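You operate a simulated robot arm through the tools that you are given. There is no shell and no other tool. Be economical: measure what you need, move in short steps, check, and stop when the job is done.

You are at the controls of a simulated two-armed robot. One attempt, no reset.

TASK
Rub the rust patch off the dark oblong tube, then oil that patch.
Fine: long orange pad for the rust; press the round orange pad on the wide oil tin; put both pads back. A coat counts when it lies all over at full strength: go over it till it gets no stronger. What is to be rubbed or washed off counts as gone when no trace of it is left.

The check looks at the end state, three seconds after you hand in, the way a careful person would. Anything else that was tipped, shoved, dropped, spilled or broken makes it a failure.

THE ROBOT
Two 7-joint arms with fingered hands on one trunk, on a base that drives. Base frame: it is fixed to the floor where the robot stands at the start and does not move with it; the origin is under the middle of the robot, x ahead of it, y to its left, z up; the surface under the hand at the start is at about z = 880. Units: mm, degrees, N and s.
The left shoulder is at the start at [34, 92, 1160], the right one opposite. With the tool pointing down near the work surface each hand reaches from about 280 to 540 mm from the robot's upright axis, wherever it stands, measured 20 degrees to its own side. Places, roughly: dark oblong tube (40x5x3 cm) [600, 400, 900]; wide oil tin [600, -100, 900]. Payload 2.1 kg a hand.
The TCP of each hand is the grasp point between the finger pads, 20 mm short of the fingertips. In the tool frame z runs along the fingers and y along their closing line. The gripper opens to 68 mm. The gripper's body begins 23 mm behind the TCP. The gripper is a hand of 5 fingers: y runs from the thumb to the fingers, the wrist lies at [-10, -79, -131] in the tool frame, and closing takes about 1.5 s.
Orientation is told as [roll, pitch, yaw] about the base's x, y, z axes, in that order, counted from this pose: with the fingers straight down and the wrist toward the robot, the tool's x, y and z point along [0, 1, 0], [1, 0, 0] and [0, 0, -1] of the base frame.

THE INTERFACE
- The arms move only by the tool send_rows. It takes "left_increments", "right_increments" or both (then of equal length, played together; a hand with none holds still); each is text: rows parted by semicolons, each of 7 numbers parted by spaces: the shift along the tool's x, y, z in mm, then the turn, a rotation vector about the tool's x, y, z in degrees, then the gripper command, from -1 (fully open) to 1 (shut), values between in proportion. In form: tx ty tz wx wy wz jaw; .... A call has 1 to 20 rows; each row shifts and turns the commanded pose from where the row before left it, along the tool's axes as they then stand. A row lasts 0.2 s, in which the tool goes at most 50 mm and 8.6 degrees; a call with a longer step from one row to the next is refused whole, and so is a gripper value outside its range. A pose out of reach is approached as far as the arm can. The call stops where the force on the tool passes 40 N (or 10 N more than at its start, if that is more) or the arm is blocked; 0.2 s more then pass. Each finger travels about 153 mm/s and halts on what it meets, pressing with about 25 N; the grip force reading is that of the motor and also rises with nothing between the fingers. The clock runs only during rows and for 0.2 s after the last one: add rows that do not move to give the fingers time. It gives the time, the measured TCP pose, the force on the tool (base axes), the opening and the grip force at its end, in the units of the frame above (readings bear some noise), with the torque about the TCP (base axes, N m) and any sound that the robot's microphone picked up.
- Cameras (640 x 400 px; columns grow to the right, rows downward): "scene" is now at [114.5, 25.4, 1317.4]; the picture's right is [0.29, -0.96, 0.00], its down [-0.51, -0.16, -0.85] and it looks along [0.81, 0.25, -0.53] (base axes); focal length 214 px, centre (320, 200). "left" rides on the left gripper at [-54, -58, -72] in its tool frame; the picture's right is [-0.57, -0.39, 0.73], its down [0.73, -0.64, 0.23] and it looks along [0.38, 0.66, 0.65] (tool axes); focal length 226 px, centre (320, 200). "right" rides on the right gripper at [54, -58, -72] in its tool frame; the picture's right is [-0.57, 0.39, -0.73], its down [-0.73, -0.64, 0.23] and it looks along [-0.38, 0.66, 0.65] (tool axes); focal length 226 px, centre (320, 200).
- capture(camera): a new picture of that camera. No time passes.
- lift_body(by): slides the trunk up (or, below 0, down) by that many mm; the arms and the scene camera ride with it, the base frame stays. It gives what a move gives, with no picture.
- steer(legs): drives the robot by 1 to 6 legs, each [ahead, left, turn to the left] in mm, mm and degrees, along the robot's own axes; the way and the turn of a leg run together, so that a leg with both is an arc; at most 1500 mm and 180 degrees a leg. The arms and the cameras ride along, it lands a little off, and it stops where it bumps. It gives what a move gives.
- preshape(shape, hand): the hand has 5 fingers and takes this shape, open, in about a second: jaw (thumb against the fingers, like two jaws); tri (thumb and two fingers); tip (a fingertip pinch); poke (one finger out to press); point (the index stretched); flat (the hand flat); cup (the hand cupped); fist (a fist). The gripper value then closes the fingers along that shape, each until it touches; the sizes above hold for jaw. It gives what a move gives, with no picture.
- turn_head(pan, tilt): turns the head with the scene camera to pan (to the left, within 86 degrees either way) and tilt (down, from -29 to 69), counted from straight ahead of the robot. It gives what a move gives.
- pixel_to_xyz(camera, pixels): there is no depth. For up to 12 entries [column, row, z] of the newest picture of that camera ("zoom" is the newest enlarged one), the place [x, y] in the base frame at which the ray of that pixel passes the height z, good to about 2 mm. No time passes.
- zoom(camera, box): a new picture of the part [left, top, right, bottom] of that camera's present view, enlarged. No time passes.
- finish_job(): hands the job in; it is judged then, once.

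Go step by step. Measure first, check grasps and placings, and put right what went wrong. The budget is 80 turns and 78 pictures, counting those below and the enlarged ones. Unless the task says otherwise, let go and move clear before handing in, and close with one line.

The tools are called after "Request:" by a JSON object that holds its "op" and its "data". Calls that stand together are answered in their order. send_rows: Moves the arms, as the interface text tells. Its arguments: {"type":"object","properties":{"left_increments":{"type":"string"},"right_increments":{"type":"string"}},"required":[]} The other tools are called the same way: lift_body (by) slides the trunk up or down; preshape (shape, hand) gives the hand a shape; steer (legs) drives the base; turn_head (pan, tilt) turns the head that bears the scene camera; capture (camera) takes a picture; pixel_to_xyz (camera, pixels) gives the place at which the rays of pixels pass given heights; zoom (camera, box) takes an enlarged picture of a part of a camera's view; finish_job () hands the job in.

At the start:

```text
t: 0.0
left_tcp_pos: [281.7, 263.0, 1212.1]
left_tool_rot: [0.0, 0.0, 0.0]
left_wrist_force: [0.6, 0.3, 0.3]
left_moment: [0.01, -0.01, 0.01]
left_width: 67.9
left_grasp_force: 0.0
left_shape: jaw
right_tcp_pos: [343.3, -60.2, 1243.8]
right_tool_rot: [0.0, 0.0, 0.0]
right_wrist_force: [0.2, -0.4, 0.2]
right_moment: [0.04, 0.04, 0.0]
right_width: 67.9
right_grasp_force: 0.1
right_shape: jaw
trunk travel left (down, up): [-400.0, 504.0]
robot x, y, heading: [-1.2, 2.9, 0.1]
head pan, tilt: [17.1, 32.1]
```

scene: 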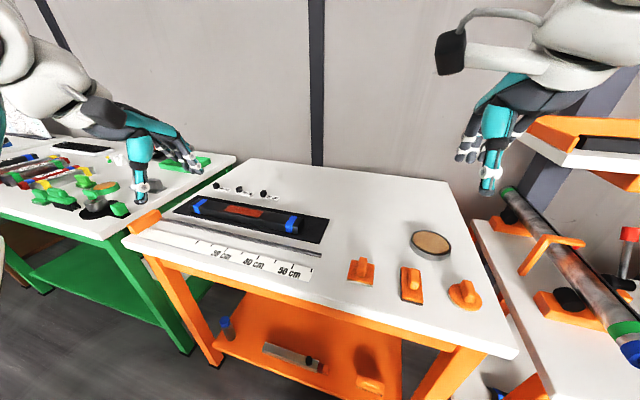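
right: 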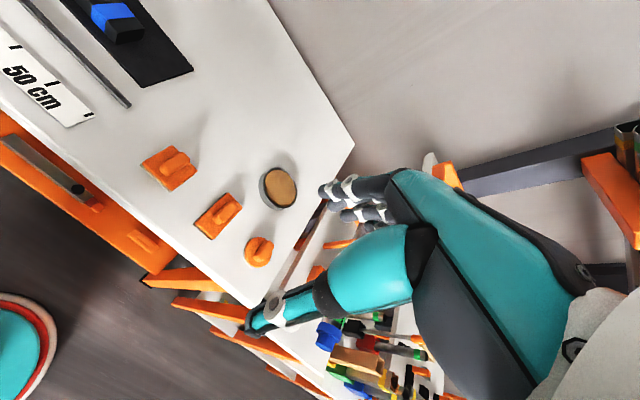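
left: 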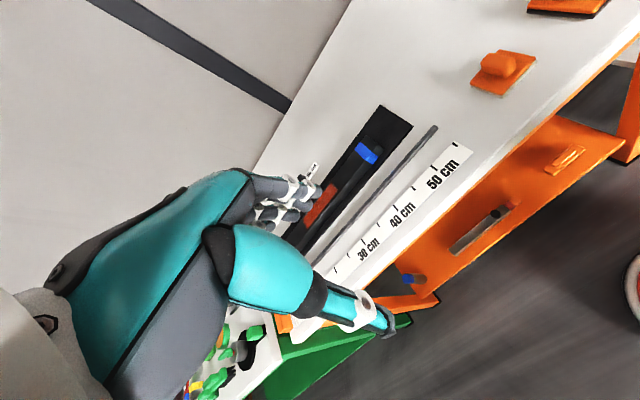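

The scene shows three orange pads near (360,270), (411,283) and (465,293), the tin at (430,244), and the tube with a rust patch at (243,210). I'll zoom in to measure them.

Request:
{"op": "zoom", "data": {"camera": "scene", "box": [330, 215, 500, 321]}}

Request:
{"op": "pixel_to_xyz", "data": {"camera": "scene", "pixels": [[411, 298, 880], [404, 270, 905], [360, 275, 880], [465, 300, 880], [431, 240, 905], [250, 186, 880], [125, 240, 880], [517, 352, 880], [455, 184, 880]]}}

Request:
{"op": "zoom", "data": {"camera": "scene", "box": [160, 170, 340, 282]}}

```text
3.76 times, centred on (415, 268) of scene
```

zoom: 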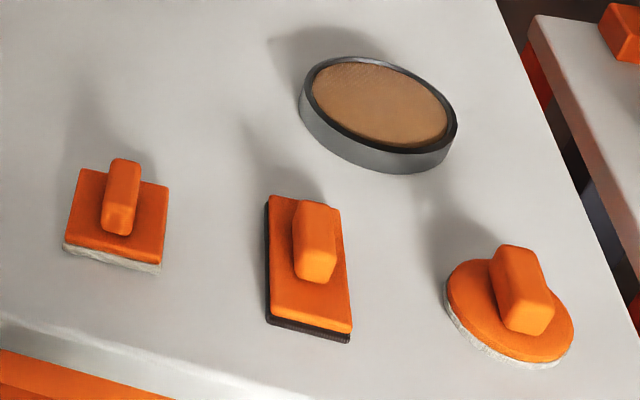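

```text
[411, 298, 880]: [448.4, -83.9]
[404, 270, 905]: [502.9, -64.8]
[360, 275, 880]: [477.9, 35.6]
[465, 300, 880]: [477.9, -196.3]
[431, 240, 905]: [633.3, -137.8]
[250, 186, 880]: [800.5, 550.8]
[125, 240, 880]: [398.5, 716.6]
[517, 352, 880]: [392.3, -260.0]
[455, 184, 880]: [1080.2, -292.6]
```

```text
3.56 times, centred on (250, 226) of scene
```

zoom: 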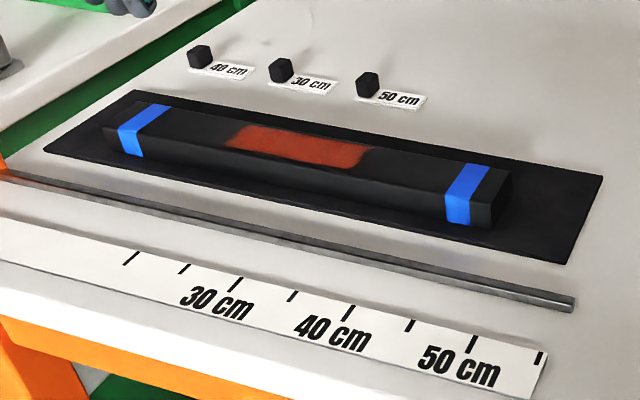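

The tube's rust is on its top face (zoom 230–370 × 125–168). I'll measure the tube in this zoom first, then re-zoom on the pads.

Request:
{"op": "pixel_to_xyz", "data": {"camera": "zoom", "pixels": [[102, 128, 912], [140, 103, 912], [515, 175, 912], [492, 205, 912], [243, 125, 912], [375, 147, 912], [358, 168, 912], [225, 150, 912], [45, 150, 881], [135, 90, 881], [603, 177, 881], [567, 264, 881]]}}

Request:
{"op": "zoom", "data": {"camera": "scene", "box": [395, 255, 485, 315]}}

```text
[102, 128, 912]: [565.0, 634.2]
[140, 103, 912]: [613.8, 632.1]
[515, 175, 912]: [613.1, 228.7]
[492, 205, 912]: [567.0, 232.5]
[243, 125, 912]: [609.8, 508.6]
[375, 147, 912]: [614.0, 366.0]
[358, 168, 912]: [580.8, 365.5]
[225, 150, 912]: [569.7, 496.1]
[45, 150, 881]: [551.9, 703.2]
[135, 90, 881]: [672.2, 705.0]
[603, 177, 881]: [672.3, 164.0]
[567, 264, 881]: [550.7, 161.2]
```

```text
6.67 times, centred on (440, 285) of scene
```

zoom: 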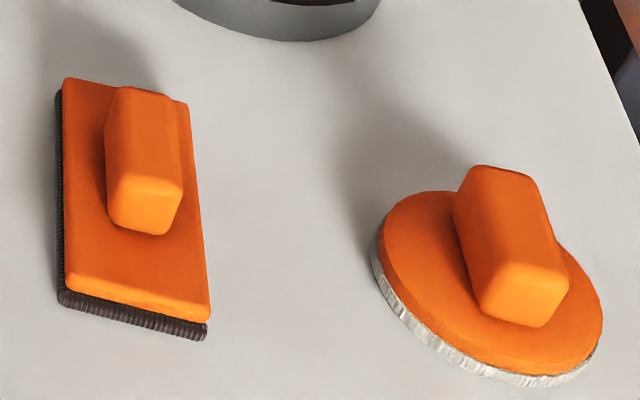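

Tube: x 565–613, y 230–633; rust y≈365–507. Now the pads' geometry.

Request:
{"op": "pixel_to_xyz", "data": {"camera": "zoom", "pixels": [[58, 303, 880], [205, 340, 880], [66, 285, 896], [210, 315, 896], [190, 102, 896], [66, 80, 896], [108, 215, 896], [165, 235, 896], [115, 88, 925], [178, 97, 925], [118, 172, 925], [183, 188, 925]]}}

Request:
{"op": "pixel_to_xyz", "data": {"camera": "zoom", "pixels": [[372, 260, 880], [530, 386, 880], [600, 350, 880], [380, 235, 896], [603, 305, 896], [440, 190, 896], [535, 372, 896], [475, 167, 925], [535, 180, 925], [500, 260, 925], [568, 280, 925], [535, 327, 896]]}}

Request:
{"op": "capture", "data": {"camera": "right"}}

```text
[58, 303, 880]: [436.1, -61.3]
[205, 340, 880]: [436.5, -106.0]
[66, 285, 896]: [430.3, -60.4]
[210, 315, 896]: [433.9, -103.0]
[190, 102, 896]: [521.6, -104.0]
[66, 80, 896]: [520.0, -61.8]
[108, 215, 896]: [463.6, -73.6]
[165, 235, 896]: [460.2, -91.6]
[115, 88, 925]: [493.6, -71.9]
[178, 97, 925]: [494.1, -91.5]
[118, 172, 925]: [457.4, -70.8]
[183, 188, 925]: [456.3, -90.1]
```

```text
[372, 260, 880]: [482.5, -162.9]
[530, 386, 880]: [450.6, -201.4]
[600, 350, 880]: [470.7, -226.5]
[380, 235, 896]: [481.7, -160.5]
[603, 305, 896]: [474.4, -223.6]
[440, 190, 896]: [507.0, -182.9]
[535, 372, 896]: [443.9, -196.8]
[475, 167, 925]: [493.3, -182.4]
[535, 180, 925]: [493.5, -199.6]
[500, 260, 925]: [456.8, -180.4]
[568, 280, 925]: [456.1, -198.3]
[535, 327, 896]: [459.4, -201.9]
```

```text
71 pictures are left
```

right: 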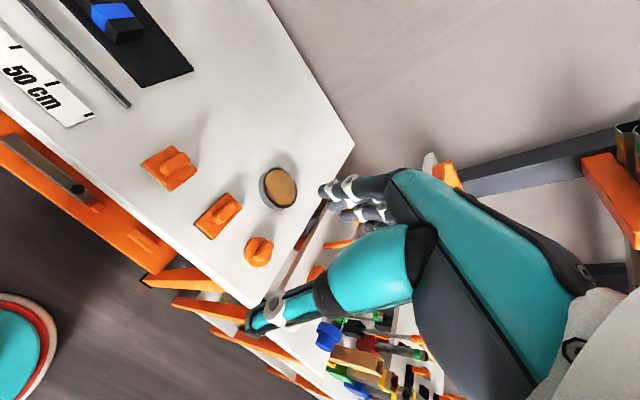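

Long pad centred (476,-83), ~90×44 with handle 38×19 along x, top ~z 920; round pad centred (475,-192). Before driving, I'll check the free floor by looking left and down.

Request:
{"op": "turn_head", "data": {"pan": 40, "tilt": 60}}

Request:
{"op": "capture", "data": {"camera": "scene"}}

Request:
{"op": "pixel_to_xyz", "data": {"camera": "scene", "pixels": [[320, 380, 100], [320, 380, 300], [320, 200, 880], [100, 200, 880]]}}

```text
t: 0.9
left_tcp_pos: [281.3, 263.4, 1212.0]
left_tool_rot: [-0.1, 0.0, 0.0]
left_wrist_force: [-0.1, 0.0, 0.0]
left_moment: [-0.01, 0.0, -0.01]
left_width: 67.7
left_grasp_force: 0.0
left_shape: jaw
right_tcp_pos: [343.1, -60.3, 1243.7]
right_tool_rot: [0.1, -0.1, 0.0]
right_wrist_force: [-0.4, -0.6, 0.9]
right_moment: [0.03, -0.01, 0.01]
right_width: 67.9
right_grasp_force: 0.0
right_shape: jaw
trunk travel left (down, up): [-400.0, 504.0]
robot x, y, heading: [-0.8, 4.9, -0.1]
head pan, tilt: [40.0, 60.0]
```

```text
70 pictures are left
```

scene: 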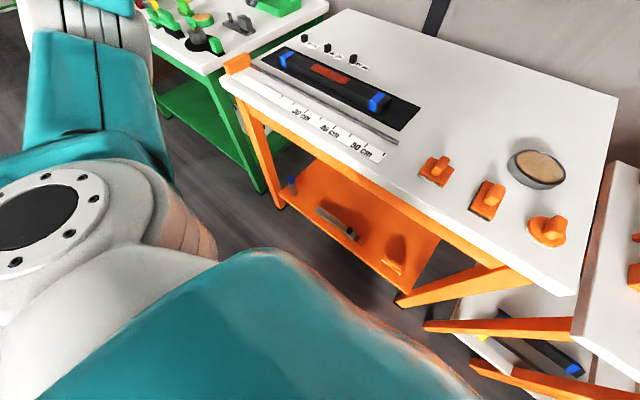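

```text
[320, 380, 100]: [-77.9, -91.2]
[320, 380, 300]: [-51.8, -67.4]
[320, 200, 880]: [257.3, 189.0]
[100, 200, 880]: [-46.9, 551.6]
```

The floor in front is clear between the robot's teal body (edge around (300,255)) and the shelf. I'll estimate the base's front from that edge and the shelf position.

Request:
{"op": "pixel_to_xyz", "data": {"camera": "scene", "pixels": [[330, 275, 300], [330, 275, 600], [400, 320, 300], [400, 320, 0], [283, 208, 0], [400, 305, 0], [263, 192, 0], [240, 95, 880], [205, 75, 880], [440, 240, 400], [290, 200, 400], [400, 320, 900]]}}

Request:
{"op": "pixel_to_xyz", "data": {"camera": "right", "pixels": [[58, 360, 0], [58, 360, 300], [40, 310, 100], [57, 350, 200]]}}

```text
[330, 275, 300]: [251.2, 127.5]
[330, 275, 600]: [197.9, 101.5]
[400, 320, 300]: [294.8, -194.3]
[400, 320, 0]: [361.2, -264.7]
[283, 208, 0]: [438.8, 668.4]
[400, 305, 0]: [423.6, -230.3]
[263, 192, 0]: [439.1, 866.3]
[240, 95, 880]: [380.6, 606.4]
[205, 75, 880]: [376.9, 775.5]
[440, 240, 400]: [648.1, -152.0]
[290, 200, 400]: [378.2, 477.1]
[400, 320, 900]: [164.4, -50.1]
```

```text
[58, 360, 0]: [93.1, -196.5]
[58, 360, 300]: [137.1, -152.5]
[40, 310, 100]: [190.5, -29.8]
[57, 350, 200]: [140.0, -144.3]
```

Base radius ≈200 and legs at x≈439, so advancing 140 mm is safe. Drive ahead 140, then look.

Request:
{"op": "steer", "data": {"legs": [[140, 0, 0]]}}

Request:
{"op": "turn_head", "data": {"pan": -20, "tilt": 50}}

Request:
{"op": "capture", "data": {"camera": "scene"}}

```text
t: 2.2
left_tcp_pos: [423.3, 263.1, 1210.9]
left_tool_rot: [0.0, 0.2, 0.0]
left_wrist_force: [0.4, -0.4, -0.4]
left_moment: [-0.01, -0.02, 0.0]
left_width: 67.7
left_grasp_force: 0.0
left_shape: jaw
right_tcp_pos: [484.9, -59.0, 1243.9]
right_tool_rot: [0.0, 0.1, 0.1]
right_wrist_force: [0.1, 0.0, -0.3]
right_moment: [0.02, 0.01, 0.0]
right_width: 67.6
right_grasp_force: 0.0
right_shape: jaw
trunk travel left (down, up): [-400.0, 504.0]
robot x, y, heading: [140.1, -1.2, -0.0]
head pan, tilt: [40.0, 60.0]
```

```text
t: 3.5
left_tcp_pos: [423.8, 263.7, 1212.0]
left_tool_rot: [0.0, 0.1, 0.0]
left_wrist_force: [0.1, 0.1, -0.9]
left_moment: [0.0, -0.01, -0.01]
left_width: 67.8
left_grasp_force: 0.0
left_shape: jaw
right_tcp_pos: [485.6, -59.3, 1244.6]
right_tool_rot: [0.0, -0.1, 0.1]
right_wrist_force: [-0.6, 0.6, -0.9]
right_moment: [0.02, 0.0, 0.01]
right_width: 67.9
right_grasp_force: 0.0
right_shape: jaw
trunk travel left (down, up): [-400.0, 504.0]
robot x, y, heading: [140.0, -1.8, -0.3]
head pan, tilt: [-20.0, 50.0]
```

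```text
69 pictures are left
```

scene: 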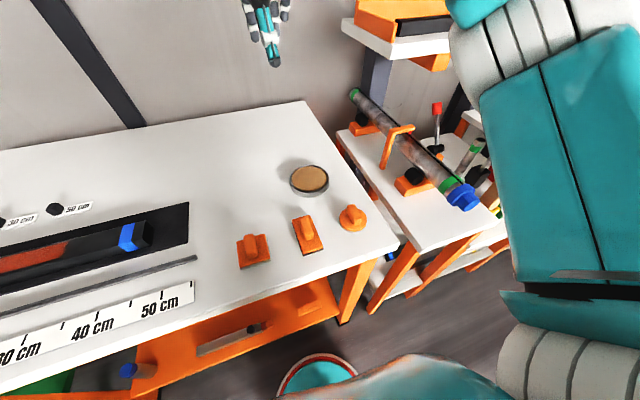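

Now I re-measure the pads from this nearer view (pads at (307,238), (352,218)).

Request:
{"op": "zoom", "data": {"camera": "scene", "box": [272, 156, 384, 266]}}

```text
3.64 times, centred on (328, 211) of scene
```

zoom: 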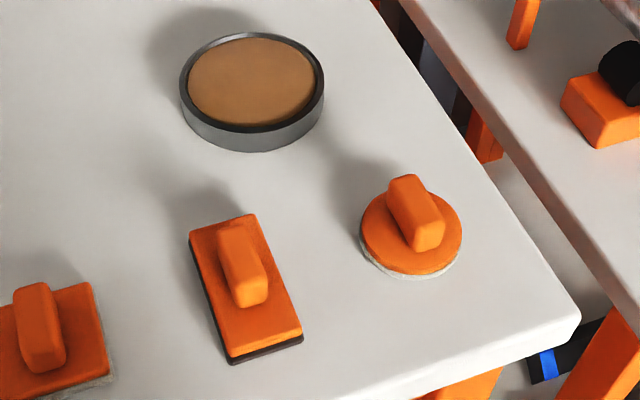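

Request:
{"op": "pixel_to_xyz", "data": {"camera": "zoom", "pixels": [[230, 363, 880], [304, 342, 880], [229, 356, 893], [302, 334, 893], [190, 235, 893], [250, 215, 893], [217, 232, 920], [250, 224, 920], [235, 283, 920], [267, 277, 920], [240, 306, 893], [265, 297, 893]]}}

Request:
{"op": "pixel_to_xyz", "data": {"camera": "zoom", "pixels": [[388, 180, 920], [416, 176, 920], [410, 228, 920], [443, 224, 920], [415, 250, 893], [442, 243, 893], [360, 240, 880], [458, 256, 880], [188, 80, 905], [315, 80, 905], [250, 38, 905], [250, 125, 905]]}}

```text
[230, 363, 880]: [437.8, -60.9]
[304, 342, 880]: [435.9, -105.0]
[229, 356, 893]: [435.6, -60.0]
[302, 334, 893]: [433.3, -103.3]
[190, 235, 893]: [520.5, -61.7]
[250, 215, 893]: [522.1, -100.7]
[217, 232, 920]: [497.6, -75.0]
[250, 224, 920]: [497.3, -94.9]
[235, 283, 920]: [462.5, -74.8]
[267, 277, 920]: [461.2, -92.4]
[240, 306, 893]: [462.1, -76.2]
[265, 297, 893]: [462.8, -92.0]
```

```text
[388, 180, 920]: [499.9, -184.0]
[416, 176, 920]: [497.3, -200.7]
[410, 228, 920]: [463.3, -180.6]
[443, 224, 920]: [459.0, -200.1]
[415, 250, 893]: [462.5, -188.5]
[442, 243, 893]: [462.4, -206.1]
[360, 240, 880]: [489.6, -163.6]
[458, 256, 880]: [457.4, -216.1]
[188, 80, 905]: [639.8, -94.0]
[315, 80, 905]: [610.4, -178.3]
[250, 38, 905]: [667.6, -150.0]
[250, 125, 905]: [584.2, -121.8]
```

Handle of the long pad is centred (479.5,-83.5), x 462–497, top z≈920; right TCP is at (485.6,-59.3,1244.6). I descend above it to z≈960.

Request:
{"op": "send_rows", "data": {"right_increments": "-12 -3 40 0 0 0 -1;-12 -3 40 0 0 0 -1;0 0 41 0 0 0 -1;0 0 41 0 0 0 -1;0 0 41 0 0 0 -1;0 0 41 0 0 0 -1;0 0 25 0 0 0 -1;0 0 0 0 0 0 -1"}}

Request:
{"op": "capture", "data": {"camera": "right"}}

Request:
{"op": "capture", "data": {"camera": "scene"}}

```text
t: 5.3
left_tcp_pos: [422.2, 262.3, 1212.4]
left_tool_rot: [0.0, 0.2, 0.0]
left_wrist_force: [-0.3, 0.6, 0.3]
left_moment: [-0.02, 0.01, 0.0]
left_width: 67.9
left_grasp_force: 0.1
left_shape: jaw
right_tcp_pos: [478.2, -84.2, 975.8]
right_tool_rot: [0.1, 0.0, 0.0]
right_wrist_force: [-0.3, 0.9, -0.4]
right_moment: [0.0, 0.0, 0.04]
right_width: 67.8
right_grasp_force: 0.1
right_shape: jaw
trunk travel left (down, up): [-400.0, 504.0]
robot x, y, heading: [138.2, 3.3, 0.1]
head pan, tilt: [-20.0, 50.0]
```

```text
67 pictures are left
```

right: 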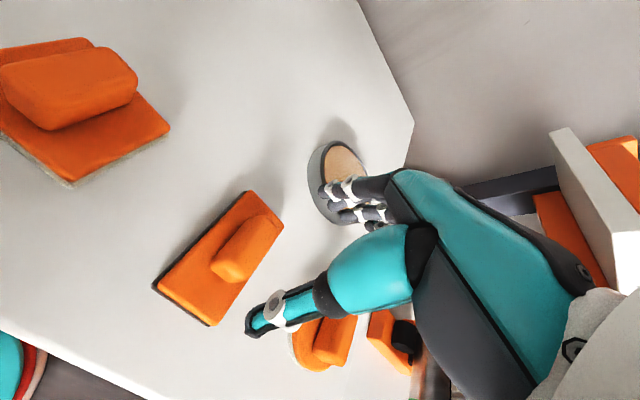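

```text
66 pictures are left
```

scene: 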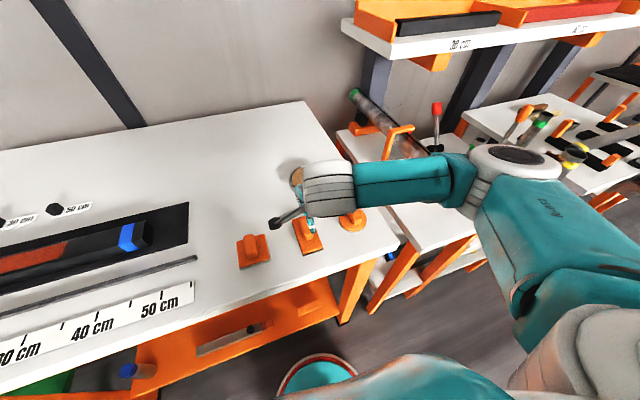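

The hand sits at z 976 aligned with the handle. Descend to TCP z≈921 and check before closing.

Request:
{"op": "send_rows", "data": {"right_increments": "0 1 20 0 0 0 -1;0 0 20 0 0 0 -1;0 0 10 0 0 0 -1;0 0 5 0 0 0 -1;0 0 0 0 0 0 -1"}}

Request:
{"op": "capture", "data": {"camera": "right"}}

Request:
{"op": "zoom", "data": {"camera": "scene", "box": [230, 150, 390, 270]}}

```text
t: 6.5
left_tcp_pos: [422.2, 263.9, 1211.9]
left_tool_rot: [0.0, 0.1, 0.0]
left_wrist_force: [-0.1, 0.0, 0.1]
left_moment: [-0.06, -0.01, 0.02]
left_width: 67.6
left_grasp_force: 0.1
left_shape: jaw
right_tcp_pos: [477.7, -84.1, 920.1]
right_tool_rot: [0.0, 0.0, -0.1]
right_wrist_force: [0.5, 0.1, -0.1]
right_moment: [-0.02, -0.02, 0.02]
right_width: 67.9
right_grasp_force: 0.0
right_shape: jaw
trunk travel left (down, up): [-400.0, 504.0]
robot x, y, heading: [140.3, 0.3, 0.1]
head pan, tilt: [-20.0, 50.0]
```

```text
65 pictures are left
```

right: 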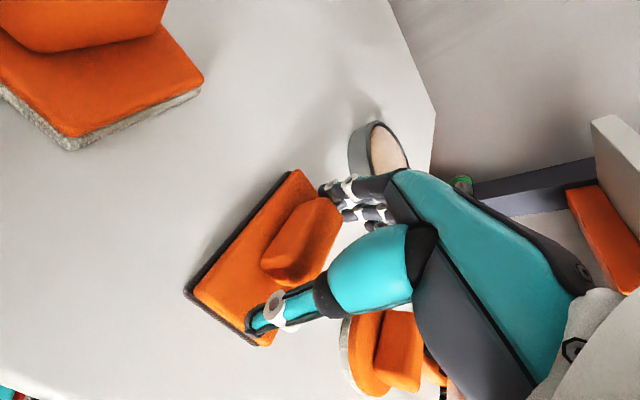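

```text
3.33 times, centred on (310, 210) of scene
```

zoom: 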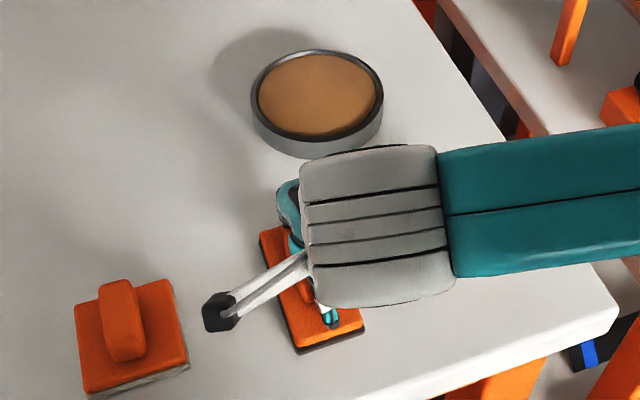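

The thumb and fingers straddle the handle. Close the grip.

Request:
{"op": "send_rows", "data": {"right_increments": "0 1 0 0 0 0 0;0 0 0 0 0 0 0.5;0 0 0 0 0 0 1;0 0 0 0 0 0 1;0 0 0 0 0 0 1;0 0 0 0 0 0 1;0 0 0 0 0 0 1;0 0 0 0 0 0 1;0 0 0 0 0 0 1"}}

Request:
{"op": "capture", "data": {"camera": "right"}}

```text
t: 8.6
left_tcp_pos: [422.3, 262.6, 1210.2]
left_tool_rot: [0.0, 0.1, 0.1]
left_wrist_force: [0.0, 0.2, 1.3]
left_moment: [0.0, -0.01, -0.01]
left_width: 67.7
left_grasp_force: 0.1
left_shape: jaw
right_tcp_pos: [479.9, -83.4, 920.4]
right_tool_rot: [0.1, 0.0, 0.0]
right_wrist_force: [0.1, 0.3, 1.0]
right_moment: [-0.01, 0.03, -0.01]
right_width: 38.4
right_grasp_force: 25.2
right_shape: jaw
trunk travel left (down, up): [-400.0, 504.0]
robot x, y, heading: [139.3, -0.7, 0.1]
head pan, tilt: [-20.0, 50.0]
```

```text
63 pictures are left
```

right: 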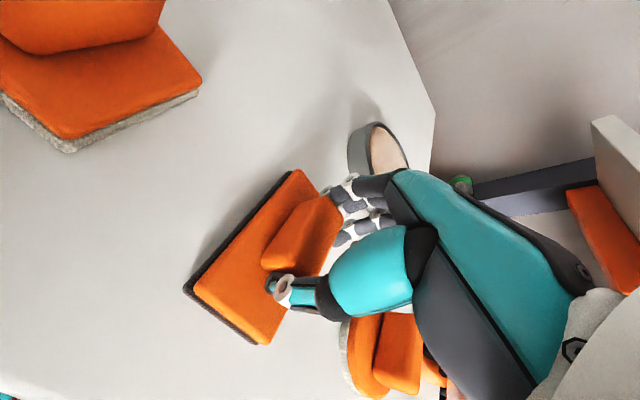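

Grip 38.4 mm at 25 N; the pad's bottom is 40.4 mm below the TCP. Lift 110 mm and check it comes along.

Request:
{"op": "send_rows", "data": {"right_increments": "0 0 -10 0 0 0 1;0 0 -20 0 0 0 1;0 0 -40 0 0 0 1;0 0 -40 0 0 0 1;0 0 0 0 0 0 1"}}

Request:
{"op": "capture", "data": {"camera": "right"}}

Request:
{"op": "turn_head", "data": {"pan": 30, "tilt": 50}}

Request:
{"op": "capture", "data": {"camera": "scene"}}

```text
t: 9.8
left_tcp_pos: [422.1, 263.1, 1211.5]
left_tool_rot: [0.0, 0.2, 0.0]
left_wrist_force: [0.0, -0.4, 0.4]
left_moment: [-0.02, 0.02, 0.0]
left_width: 67.5
left_grasp_force: 0.1
left_shape: jaw
right_tcp_pos: [480.2, -83.2, 1032.7]
right_tool_rot: [0.1, 0.0, 0.1]
right_wrist_force: [0.2, -0.1, -0.8]
right_moment: [-0.02, 0.01, 0.02]
right_width: 38.5
right_grasp_force: 24.8
right_shape: jaw
trunk travel left (down, up): [-400.0, 504.0]
robot x, y, heading: [140.9, 4.4, 0.2]
head pan, tilt: [-20.0, 50.0]
```

```text
62 pictures are left
```

right: 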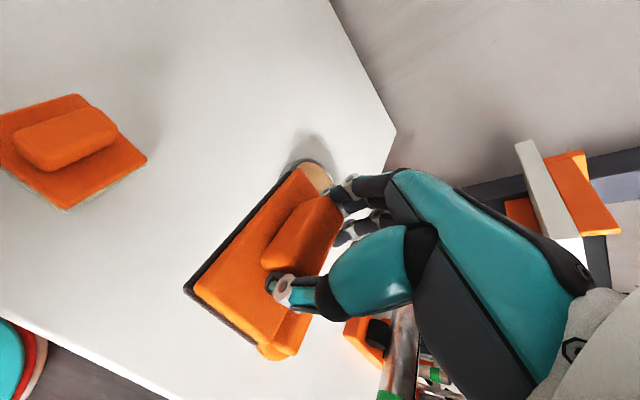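

```text
t: 10.9
left_tcp_pos: [422.5, 262.6, 1210.3]
left_tool_rot: [0.0, 0.0, 0.0]
left_wrist_force: [-1.0, 0.4, -0.2]
left_moment: [0.02, 0.0, 0.01]
left_width: 67.6
left_grasp_force: 0.0
left_shape: jaw
right_tcp_pos: [480.3, -84.2, 1030.8]
right_tool_rot: [0.0, 0.0, 0.1]
right_wrist_force: [0.5, -0.3, -0.6]
right_moment: [-0.04, 0.0, 0.03]
right_width: 38.2
right_grasp_force: 24.8
right_shape: jaw
trunk travel left (down, up): [-400.0, 504.0]
robot x, y, heading: [144.3, -2.9, 0.0]
head pan, tilt: [30.0, 50.0]
```

```text
61 pictures are left
```

scene: 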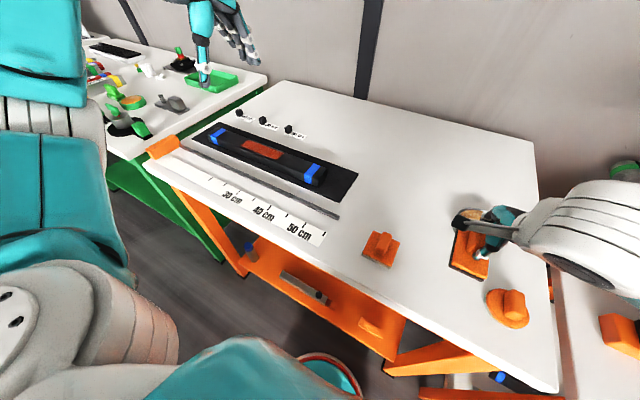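

The pad is held level. Before driving left 520 mm, I check the space on the left.

Request:
{"op": "turn_head", "data": {"pan": 80, "tilt": 35}}

Request:
{"op": "capture", "data": {"camera": "scene"}}

```text
t: 12.1
left_tcp_pos: [422.9, 262.5, 1211.4]
left_tool_rot: [0.0, 0.1, 0.1]
left_wrist_force: [-0.7, -0.4, -0.8]
left_moment: [0.01, 0.0, 0.0]
left_width: 67.5
left_grasp_force: 0.1
left_shape: jaw
right_tcp_pos: [479.8, -84.6, 1031.1]
right_tool_rot: [0.1, 0.1, 0.0]
right_wrist_force: [-0.6, -0.6, 0.6]
right_moment: [-0.03, -0.02, 0.0]
right_width: 38.5
right_grasp_force: 24.6
right_shape: jaw
trunk travel left (down, up): [-400.0, 504.0]
robot x, y, heading: [141.4, -2.1, 0.1]
head pan, tilt: [80.0, 35.0]
```

```text
60 pictures are left
```

scene: 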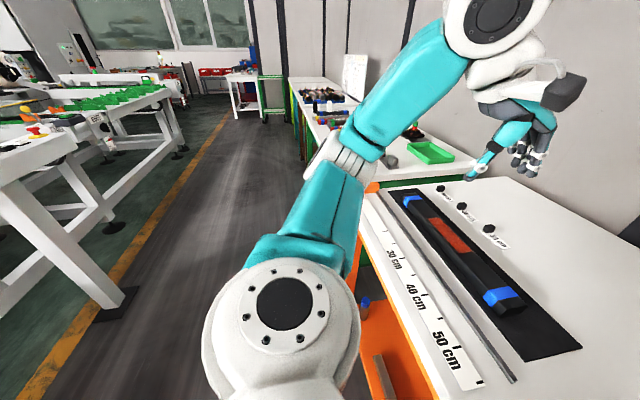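

The lane to the left is clear and the tables are all ahead of the robot. Drive left 520 mm.

Request:
{"op": "steer", "data": {"legs": [[0, 520, 0]]}}

Request:
{"op": "turn_head", "data": {"pan": -5, "tilt": 50}}

Request:
{"op": "capture", "data": {"camera": "scene"}}

```text
t: 15.1
left_tcp_pos: [420.4, 782.6, 1211.6]
left_tool_rot: [0.0, 0.1, 0.2]
left_wrist_force: [0.2, 0.0, 0.4]
left_moment: [-0.03, 0.01, -0.02]
left_width: 67.8
left_grasp_force: 0.1
left_shape: jaw
right_tcp_pos: [479.3, 436.1, 1031.2]
right_tool_rot: [-0.1, 0.0, 0.3]
right_wrist_force: [-0.4, 0.0, -0.5]
right_moment: [-0.01, 0.02, -0.01]
right_width: 38.3
right_grasp_force: 24.8
right_shape: jaw
trunk travel left (down, up): [-400.0, 504.0]
robot x, y, heading: [142.3, 518.8, 0.4]
head pan, tilt: [80.0, 35.0]
```

```text
t: 16.7
left_tcp_pos: [420.5, 781.7, 1211.9]
left_tool_rot: [0.0, 0.1, 0.3]
left_wrist_force: [-0.6, 0.5, -0.1]
left_moment: [-0.01, 0.01, -0.02]
left_width: 67.8
left_grasp_force: 0.0
left_shape: jaw
right_tcp_pos: [479.5, 435.4, 1031.4]
right_tool_rot: [0.0, 0.0, 0.3]
right_wrist_force: [-0.2, -0.6, -0.7]
right_moment: [-0.02, 0.0, 0.01]
right_width: 38.3
right_grasp_force: 25.1
right_shape: jaw
trunk travel left (down, up): [-400.0, 504.0]
robot x, y, heading: [139.4, 519.4, 0.2]
head pan, tilt: [-5.0, 50.0]
```

```text
59 pictures are left
```

scene: 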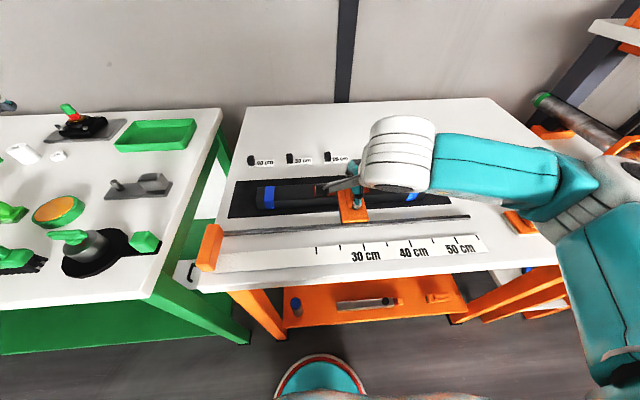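

The pad hovers over the tube. Move ahead to x=590 and down to about z 970, then look at the rust's extent.

Request:
{"op": "send_rows", "data": {"right_increments": "0 37 10 0 0 0 1;0 37 20 0 0 0 1;0 36 20 0 0 0 1;0 0 11 0 0 0 1;0 0 0 0 0 0 1"}}

Request:
{"op": "capture", "data": {"camera": "right"}}

Request:
{"op": "zoom", "data": {"camera": "scene", "box": [220, 120, 460, 270]}}

```text
t: 17.9
left_tcp_pos: [420.4, 781.9, 1211.7]
left_tool_rot: [0.0, 0.1, 0.3]
left_wrist_force: [0.2, -0.2, -0.3]
left_moment: [0.02, 0.02, -0.01]
left_width: 67.4
left_grasp_force: 0.1
left_shape: jaw
right_tcp_pos: [586.9, 437.7, 972.0]
right_tool_rot: [0.1, 0.0, 0.4]
right_wrist_force: [0.0, -0.4, 0.8]
right_moment: [-0.01, 0.03, 0.03]
right_width: 38.4
right_grasp_force: 25.2
right_shape: jaw
trunk travel left (down, up): [-400.0, 504.0]
robot x, y, heading: [143.0, 518.8, 0.2]
head pan, tilt: [-5.0, 50.0]
```

```text
58 pictures are left
```

right: 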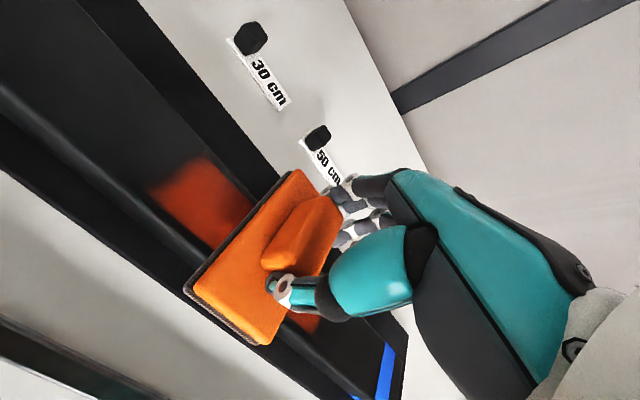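

```text
2.67 times, centred on (340, 195) of scene
```

zoom: 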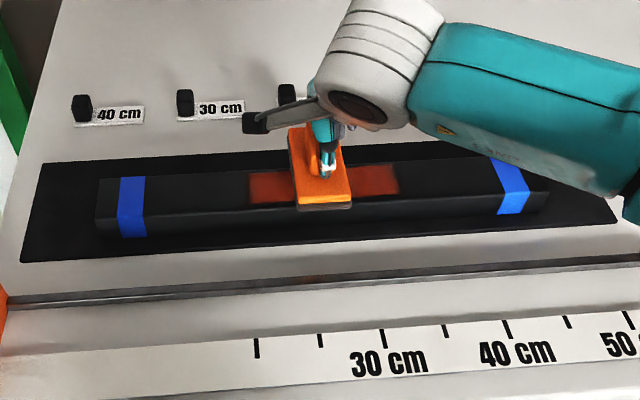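

Rust spans zoom columns 247–402 on the top face. Measure its ends, then lower the pad gently.

Request:
{"op": "pixel_to_xyz", "data": {"camera": "zoom", "pixels": [[247, 185, 912], [402, 178, 912], [250, 204, 912], [398, 195, 912], [250, 172, 912], [396, 163, 912], [120, 180, 912], [120, 212, 912]]}}

Request:
{"op": "send_rows", "data": {"right_increments": "0 3 10 0 0 0 1;0 0 5 0 0 0 1;0 0 3 0 0 0 1;0 0 2 0 0 0 1;0 0 0 0 0 0 1"}}

```text
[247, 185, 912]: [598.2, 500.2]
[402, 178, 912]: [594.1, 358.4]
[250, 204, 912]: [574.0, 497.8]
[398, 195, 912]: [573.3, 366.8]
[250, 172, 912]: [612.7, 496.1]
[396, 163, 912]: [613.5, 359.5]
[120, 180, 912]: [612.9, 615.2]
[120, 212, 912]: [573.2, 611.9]
```

```text
t: 19.1
left_tcp_pos: [416.9, 782.5, 1211.8]
left_tool_rot: [-0.1, 0.0, 0.3]
left_wrist_force: [0.1, -0.3, -0.2]
left_moment: [0.02, 0.01, 0.0]
left_width: 67.4
left_grasp_force: 0.0
left_shape: jaw
right_tcp_pos: [590.4, 437.4, 952.1]
right_tool_rot: [0.1, -0.3, 0.4]
right_wrist_force: [-0.9, -0.6, 33.4]
right_moment: [-0.03, -0.12, -0.05]
right_width: 39.3
right_grasp_force: 25.1
right_shape: jaw
trunk travel left (down, up): [-400.0, 504.0]
robot x, y, heading: [137.9, 520.7, 0.5]
head pan, tilt: [-5.0, 50.0]
```

Contact at z≈952 with 33 N, a bit high. Ease up 1 mm to learn the stiffness.

Request:
{"op": "send_rows", "data": {"right_increments": "0 0 -1 0 0 0 1;0 0 0 0 0 0 1"}}

```text
t: 19.7
left_tcp_pos: [417.2, 783.0, 1211.4]
left_tool_rot: [-0.1, -0.1, 0.4]
left_wrist_force: [0.2, 0.1, 0.6]
left_moment: [0.02, -0.03, 0.05]
left_width: 67.8
left_grasp_force: 0.1
left_shape: jaw
right_tcp_pos: [590.4, 437.0, 951.9]
right_tool_rot: [-0.1, -0.2, 0.2]
right_wrist_force: [-0.4, 0.1, 32.1]
right_moment: [-0.02, -0.18, 0.03]
right_width: 39.2
right_grasp_force: 25.0
right_shape: jaw
trunk travel left (down, up): [-400.0, 504.0]
robot x, y, heading: [139.2, 515.8, 0.3]
head pan, tilt: [-5.0, 50.0]
```

Request:
{"op": "send_rows", "data": {"right_increments": "0 0 -2 0 0 0 1;0 0 -2 0 0 0 1;0 0 0 0 0 0 1"}}

```text
t: 20.5
left_tcp_pos: [419.9, 782.5, 1211.2]
left_tool_rot: [-0.1, -0.1, 0.3]
left_wrist_force: [0.1, -0.7, 0.3]
left_moment: [0.01, -0.01, 0.02]
left_width: 67.5
left_grasp_force: 0.1
left_shape: jaw
right_tcp_pos: [591.8, 436.4, 954.3]
right_tool_rot: [-0.1, 0.1, 0.3]
right_wrist_force: [-2.2, 1.0, 8.1]
right_moment: [0.03, -0.05, 0.05]
right_width: 38.8
right_grasp_force: 25.1
right_shape: jaw
trunk travel left (down, up): [-400.0, 504.0]
robot x, y, heading: [136.1, 515.9, 0.2]
head pan, tilt: [-5.0, 50.0]
```

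8 N of press now — good. Stroke along the tube between y≈495 and y≈365.

Request:
{"op": "send_rows", "data": {"right_increments": "15 0 0 0 0 0 1;15 0 0 0 0 0 1;15 0 0 0 0 0 1;13 0 0 0 0 0 1;-16 0 0 0 0 0 1;-16 0 0 0 0 0 1;-16 0 0 0 0 0 1;-16 0 0 0 0 0 1;-16 0 0 0 0 0 1;-16 0 0 0 0 0 1;-16 0 0 0 0 0 1;-16 0 0 0 0 0 1;0 0 0 0 0 0 1"}}

Request:
{"op": "zoom", "data": {"camera": "scene", "box": [220, 120, 460, 270]}}

```text
t: 23.3
left_tcp_pos: [420.1, 782.3, 1212.6]
left_tool_rot: [0.0, 0.0, 0.4]
left_wrist_force: [1.4, 0.5, -1.3]
left_moment: [0.03, -0.02, -0.01]
left_width: 67.8
left_grasp_force: 0.1
left_shape: jaw
right_tcp_pos: [592.1, 366.3, 954.9]
right_tool_rot: [0.0, 0.0, 0.3]
right_wrist_force: [-0.7, 3.1, 3.2]
right_moment: [0.04, -0.04, 0.03]
right_width: 37.7
right_grasp_force: 24.7
right_shape: jaw
trunk travel left (down, up): [-400.0, 504.0]
robot x, y, heading: [140.9, 519.3, 0.3]
head pan, tilt: [-5.0, 50.0]
```

```text
2.67 times, centred on (340, 195) of scene
```

zoom: 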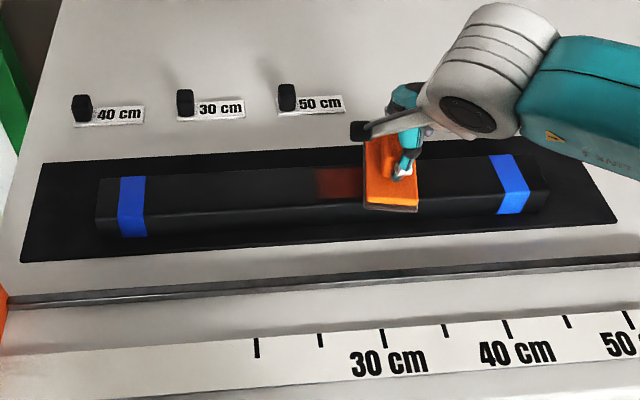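

One pass removed most: a faint remainder at zoom (340,183); the tube hasn't moved. Press 1.0 mm more and repeat strokes.

Request:
{"op": "send_rows", "data": {"right_increments": "10 0 1 0 0 0 1;16 0 0 0 0 0 1;16 0 0 0 0 0 1;16 0 0 0 0 0 1;16 0 0 0 0 0 1;16 0 0 0 0 0 1;16 0 0 0 0 0 1;16 0 0 0 0 0 1;6 0 0 0 0 0 1;-16 0 0 0 0 0 1;-16 0 0 0 0 0 1;-16 0 0 0 0 0 1;-16 0 0 0 0 0 1;-16 0 0 0 0 0 1;-16 0 0 0 0 0 1;-16 0 0 0 0 0 1;-16 0 0 0 0 0 1;-5 0 0 0 0 0 1;0 0 0 0 0 0 1"}}

Request:
{"op": "send_rows", "data": {"right_increments": "10 0 0 0 0 0 1;16 0 0 0 0 0 1;16 0 0 0 0 0 1;16 0 0 0 0 0 1;16 0 0 0 0 0 1;16 0 0 0 0 0 1;16 0 0 0 0 0 1;16 0 0 0 0 0 1;6 0 0 0 0 0 1;-16 0 0 0 0 0 1;-16 0 0 0 0 0 1;-16 0 0 0 0 0 1;-16 0 0 0 0 0 1;-16 0 0 0 0 0 1;-16 0 0 0 0 0 1;-16 0 0 0 0 0 1;-16 0 0 0 0 0 1;-5 0 0 0 0 0 1;0 0 0 0 0 0 1"}}

Request:
{"op": "zoom", "data": {"camera": "scene", "box": [220, 120, 460, 270]}}

```text
t: 27.3
left_tcp_pos: [419.0, 783.8, 1211.3]
left_tool_rot: [-0.1, -0.1, 0.3]
left_wrist_force: [1.1, 0.0, 0.1]
left_moment: [0.02, 0.0, 0.05]
left_width: 67.6
left_grasp_force: 0.1
left_shape: jaw
right_tcp_pos: [592.0, 362.5, 953.8]
right_tool_rot: [-0.2, 0.0, 0.3]
right_wrist_force: [-1.1, 4.8, 8.5]
right_moment: [0.06, -0.03, 0.05]
right_width: 37.8
right_grasp_force: 25.3
right_shape: jaw
trunk travel left (down, up): [-400.0, 504.0]
robot x, y, heading: [137.9, 519.7, 0.3]
head pan, tilt: [-5.0, 50.0]
```

```text
t: 31.3
left_tcp_pos: [419.3, 783.3, 1212.7]
left_tool_rot: [-0.1, 0.0, 0.3]
left_wrist_force: [-0.3, 0.0, -0.5]
left_moment: [0.01, 0.04, 0.02]
left_width: 67.6
left_grasp_force: 0.0
left_shape: jaw
right_tcp_pos: [592.6, 356.8, 952.7]
right_tool_rot: [0.0, 0.0, 0.3]
right_wrist_force: [-0.5, 3.6, 8.5]
right_moment: [0.1, -0.04, 0.05]
right_width: 38.0
right_grasp_force: 24.9
right_shape: jaw
trunk travel left (down, up): [-400.0, 504.0]
robot x, y, heading: [139.8, 518.2, 0.4]
head pan, tilt: [-5.0, 50.0]
```

```text
2.67 times, centred on (340, 195) of scene
```

zoom: 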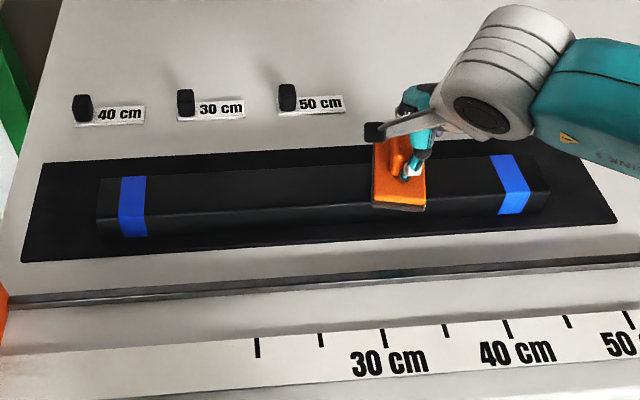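

No rust visible in the swept part. Lift 40 mm and inspect the whole patch closely.

Request:
{"op": "send_rows", "data": {"right_increments": "0 0 -10 0 0 0 1;0 0 -30 0 0 0 1;-40 0 -20 0 0 0 1;-40 0 0 0 0 0 1;0 0 0 0 0 0 1"}}

Request:
{"op": "zoom", "data": {"camera": "scene", "box": [290, 165, 410, 225]}}

Request:
{"op": "capture", "data": {"camera": "right"}}

```text
t: 32.5
left_tcp_pos: [419.2, 781.9, 1212.3]
left_tool_rot: [0.0, 0.1, 0.3]
left_wrist_force: [-0.4, 0.3, 0.5]
left_moment: [0.0, -0.02, 0.01]
left_width: 67.7
left_grasp_force: 0.0
left_shape: jaw
right_tcp_pos: [592.6, 276.6, 1013.9]
right_tool_rot: [0.0, 0.1, 0.4]
right_wrist_force: [-0.7, 0.3, 0.5]
right_moment: [0.01, -0.03, -0.02]
right_width: 38.1
right_grasp_force: 24.8
right_shape: jaw
trunk travel left (down, up): [-400.0, 504.0]
robot x, y, heading: [139.2, 518.2, 0.4]
head pan, tilt: [-5.0, 50.0]
```

```text
5.33 times, centred on (350, 195) of scene
```

zoom: 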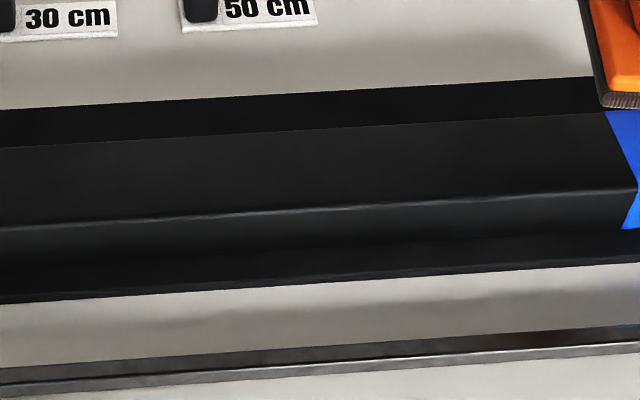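

```text
53 pictures are left
```

right: 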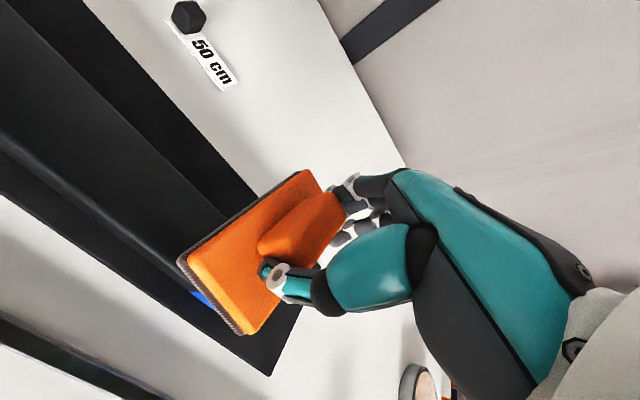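

The patch is clean. The pad seems turned a little in my grip (its edges in the wrist view rotated); check with a scene zoom.

Request:
{"op": "turn_head", "data": {"pan": -28, "tilt": 45}}

Request:
{"op": "capture", "data": {"camera": "scene"}}

```text
t: 33.4
left_tcp_pos: [420.0, 783.0, 1212.2]
left_tool_rot: [-0.1, 0.1, 0.3]
left_wrist_force: [-0.6, 0.8, 0.4]
left_moment: [-0.01, 0.0, -0.01]
left_width: 67.6
left_grasp_force: 0.1
left_shape: jaw
right_tcp_pos: [592.8, 277.1, 1013.3]
right_tool_rot: [0.0, 0.0, 0.3]
right_wrist_force: [-0.3, 1.1, -0.2]
right_moment: [0.03, 0.0, -0.01]
right_width: 38.0
right_grasp_force: 25.3
right_shape: jaw
trunk travel left (down, up): [-400.0, 504.0]
robot x, y, heading: [141.0, 515.3, 0.3]
head pan, tilt: [-28.0, 45.0]
```

```text
52 pictures are left
```

scene: 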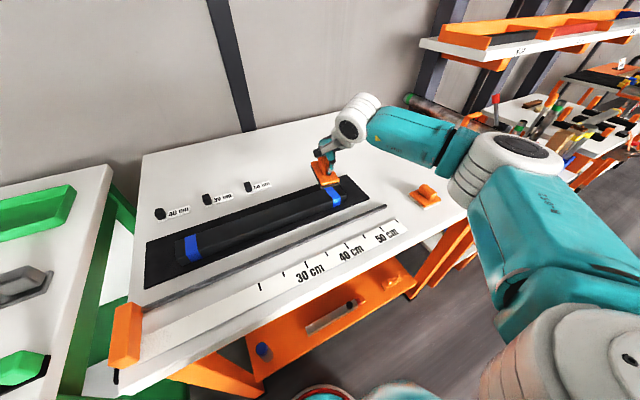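

Request:
{"op": "zoom", "data": {"camera": "scene", "box": [290, 130, 370, 210]}}

```text
5.00 times, centred on (330, 170) of scene
```

zoom: 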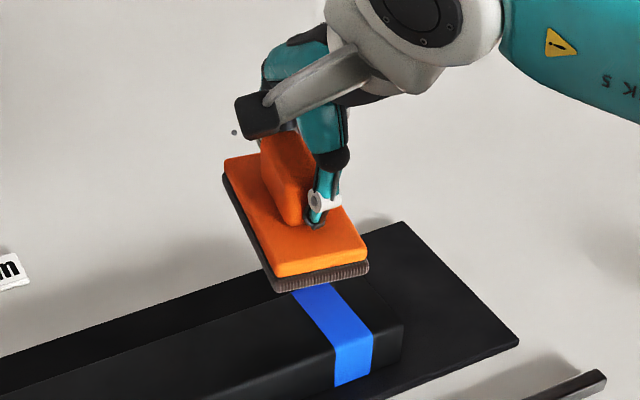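

Request:
{"op": "pixel_to_xyz", "data": {"camera": "zoom", "pixels": [[226, 160, 986], [276, 277, 986], [367, 256, 986], [278, 291, 973], [367, 272, 973], [222, 180, 973]]}}

```text
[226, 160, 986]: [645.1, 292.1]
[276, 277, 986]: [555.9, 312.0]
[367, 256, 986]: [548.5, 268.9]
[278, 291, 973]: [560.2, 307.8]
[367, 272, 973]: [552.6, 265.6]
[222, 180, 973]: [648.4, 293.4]
```

The pad sits flat but turned −11.5° in the grip, centre ≈ TCP+(4,3). I'll compensate when placing. Retract to the carrying pose and drive back right.

Request:
{"op": "send_rows", "data": {"right_increments": "40 -28 -10 0 0 0 1;40 -28 -10 0 0 0 1;40 -28 0 0 0 0 1;37 -29 0 0 0 0 1;0 0 0 0 0 0 1"}}

Request:
{"op": "steer", "data": {"legs": [[0, -518, 0]]}}

Request:
{"op": "send_rows", "data": {"right_increments": "0 0 0 0 0 -4 1;0 0 0 0 0 -4 1;0 0 0 0 0 -3.5 1;0 0 0 0 0 0 1"}}

Request:
{"op": "turn_head", "data": {"pan": -20, "tilt": 50}}

Request:
{"op": "zoom", "data": {"camera": "scene", "box": [240, 146, 400, 266]}}

```text
t: 34.6
left_tcp_pos: [420.4, 782.0, 1211.9]
left_tool_rot: [0.0, 0.1, 0.4]
left_wrist_force: [-0.2, -0.4, -0.1]
left_moment: [0.0, 0.0, -0.02]
left_width: 67.5
left_grasp_force: 0.0
left_shape: jaw
right_tcp_pos: [479.2, 433.0, 1032.8]
right_tool_rot: [0.1, 0.0, 0.3]
right_wrist_force: [-0.2, 0.0, 0.2]
right_moment: [-0.01, 0.03, -0.01]
right_width: 37.8
right_grasp_force: 25.1
right_shape: jaw
trunk travel left (down, up): [-400.0, 504.0]
robot x, y, heading: [138.1, 521.6, 0.2]
head pan, tilt: [-28.0, 45.0]
```

```text
t: 37.7
left_tcp_pos: [423.7, 253.7, 1211.7]
left_tool_rot: [0.0, 0.1, 0.6]
left_wrist_force: [0.2, 0.7, -0.1]
left_moment: [0.01, 0.0, -0.02]
left_width: 67.9
left_grasp_force: 0.0
left_shape: jaw
right_tcp_pos: [482.6, -96.1, 1034.2]
right_tool_rot: [0.0, 0.0, 0.5]
right_wrist_force: [0.3, 0.3, -0.7]
right_moment: [-0.02, 0.02, -0.01]
right_width: 37.9
right_grasp_force: 24.7
right_shape: jaw
trunk travel left (down, up): [-400.0, 504.0]
robot x, y, heading: [145.0, -13.2, 0.3]
head pan, tilt: [-28.0, 45.0]
```

```text
t: 38.7
left_tcp_pos: [422.8, 252.7, 1211.0]
left_tool_rot: [0.0, 0.2, 0.6]
left_wrist_force: [0.0, -0.2, 0.1]
left_moment: [-0.03, 0.04, 0.02]
left_width: 67.7
left_grasp_force: 0.0
left_shape: jaw
right_tcp_pos: [484.6, -96.1, 1034.0]
right_tool_rot: [0.0, 0.0, 12.0]
right_wrist_force: [0.2, -0.5, -0.6]
right_moment: [0.01, 0.01, -0.02]
right_width: 38.2
right_grasp_force: 24.8
right_shape: jaw
trunk travel left (down, up): [-400.0, 504.0]
robot x, y, heading: [143.1, -9.1, 0.6]
head pan, tilt: [-28.0, 45.0]
```

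```text
t: 39.4
left_tcp_pos: [422.7, 252.6, 1211.8]
left_tool_rot: [0.0, 0.1, 0.5]
left_wrist_force: [0.4, -0.3, 0.1]
left_moment: [0.0, 0.03, 0.02]
left_width: 67.6
left_grasp_force: 0.0
left_shape: jaw
right_tcp_pos: [483.1, -96.4, 1035.6]
right_tool_rot: [0.0, -0.1, 12.0]
right_wrist_force: [-0.2, -0.5, -1.0]
right_moment: [-0.01, 0.03, -0.01]
right_width: 37.7
right_grasp_force: 24.8
right_shape: jaw
trunk travel left (down, up): [-400.0, 504.0]
robot x, y, heading: [143.0, -11.2, 0.4]
head pan, tilt: [-20.0, 50.0]
```

```text
3.33 times, centred on (320, 206) of scene
```

zoom: 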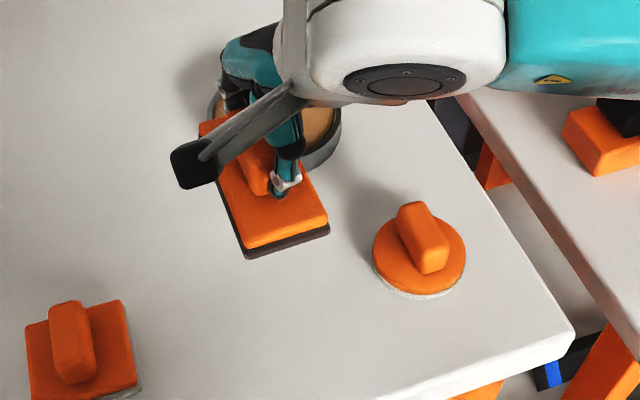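

Request:
{"op": "pixel_to_xyz", "data": {"camera": "zoom", "pixels": [[244, 249, 1008], [329, 219, 1008], [199, 125, 1008], [246, 258, 995], [330, 232, 995], [299, 140, 1008]]}}

```text
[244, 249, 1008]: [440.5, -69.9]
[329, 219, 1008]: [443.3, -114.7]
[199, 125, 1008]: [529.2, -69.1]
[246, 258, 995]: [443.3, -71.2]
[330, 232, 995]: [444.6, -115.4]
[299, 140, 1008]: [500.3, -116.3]
```

The pad is square again; centre (486,-92), target (479,-83.5). Shift and lower to just above the table.

Request:
{"op": "send_rows", "data": {"right_increments": "10 -5 20 0 0 0 1;0 0 30 0 0 0 1;0 0 30 0 0 0 1;0 0 20 0 0 0 1;0 0 8 0 0 0 1;0 0 0 0 0 0 1"}}

Request:
{"op": "zoom", "data": {"camera": "scene", "box": [240, 146, 400, 266]}}

```text
t: 40.8
left_tcp_pos: [421.7, 252.4, 1210.5]
left_tool_rot: [0.0, 0.1, 0.5]
left_wrist_force: [-0.7, 0.2, -0.4]
left_moment: [0.0, -0.02, 0.02]
left_width: 67.6
left_grasp_force: 0.0
left_shape: jaw
right_tcp_pos: [477.4, -88.8, 926.5]
right_tool_rot: [0.0, 0.0, 12.0]
right_wrist_force: [0.4, 0.8, -1.3]
right_moment: [-0.02, 0.0, 0.0]
right_width: 37.8
right_grasp_force: 25.1
right_shape: jaw
trunk travel left (down, up): [-400.0, 504.0]
robot x, y, heading: [147.4, -11.2, 0.5]
head pan, tilt: [-20.0, 50.0]
```

```text
3.33 times, centred on (320, 206) of scene
```

zoom: 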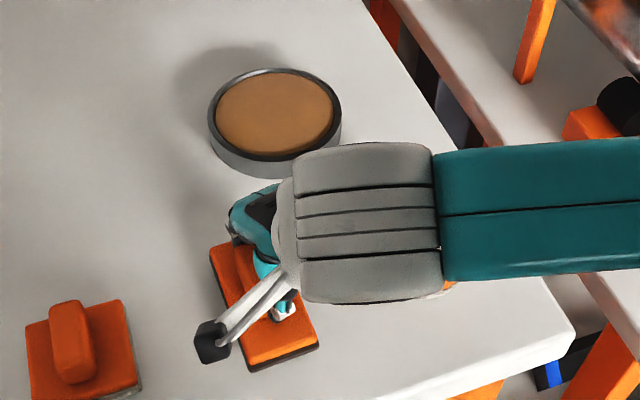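

Request:
{"op": "pixel_to_xyz", "data": {"camera": "zoom", "pixels": [[212, 250, 899], [247, 364, 899], [317, 341, 899], [319, 348, 886]]}}

Request:
{"op": "send_rows", "data": {"right_increments": "0 0 3 0 0 0 1;0 0 2 0 0 0 1;0 0 1 0 0 0 1;0 0 0 0 0 0 1"}}

```text
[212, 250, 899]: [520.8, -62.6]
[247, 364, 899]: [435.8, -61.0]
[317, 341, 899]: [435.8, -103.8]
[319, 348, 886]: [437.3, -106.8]
```

```text
t: 41.8
left_tcp_pos: [422.5, 253.5, 1211.8]
left_tool_rot: [0.0, 0.1, 0.5]
left_wrist_force: [0.1, 0.3, 0.3]
left_moment: [0.05, 0.02, -0.01]
left_width: 67.6
left_grasp_force: 0.0
left_shape: jaw
right_tcp_pos: [476.8, -87.7, 920.6]
right_tool_rot: [-0.1, 0.0, 12.0]
right_wrist_force: [-0.7, -0.6, -0.9]
right_moment: [-0.01, 0.0, 0.01]
right_width: 37.7
right_grasp_force: 24.9
right_shape: jaw
trunk travel left (down, up): [-400.0, 504.0]
robot x, y, heading: [142.5, -12.3, 0.0]
head pan, tilt: [-20.0, 50.0]
```

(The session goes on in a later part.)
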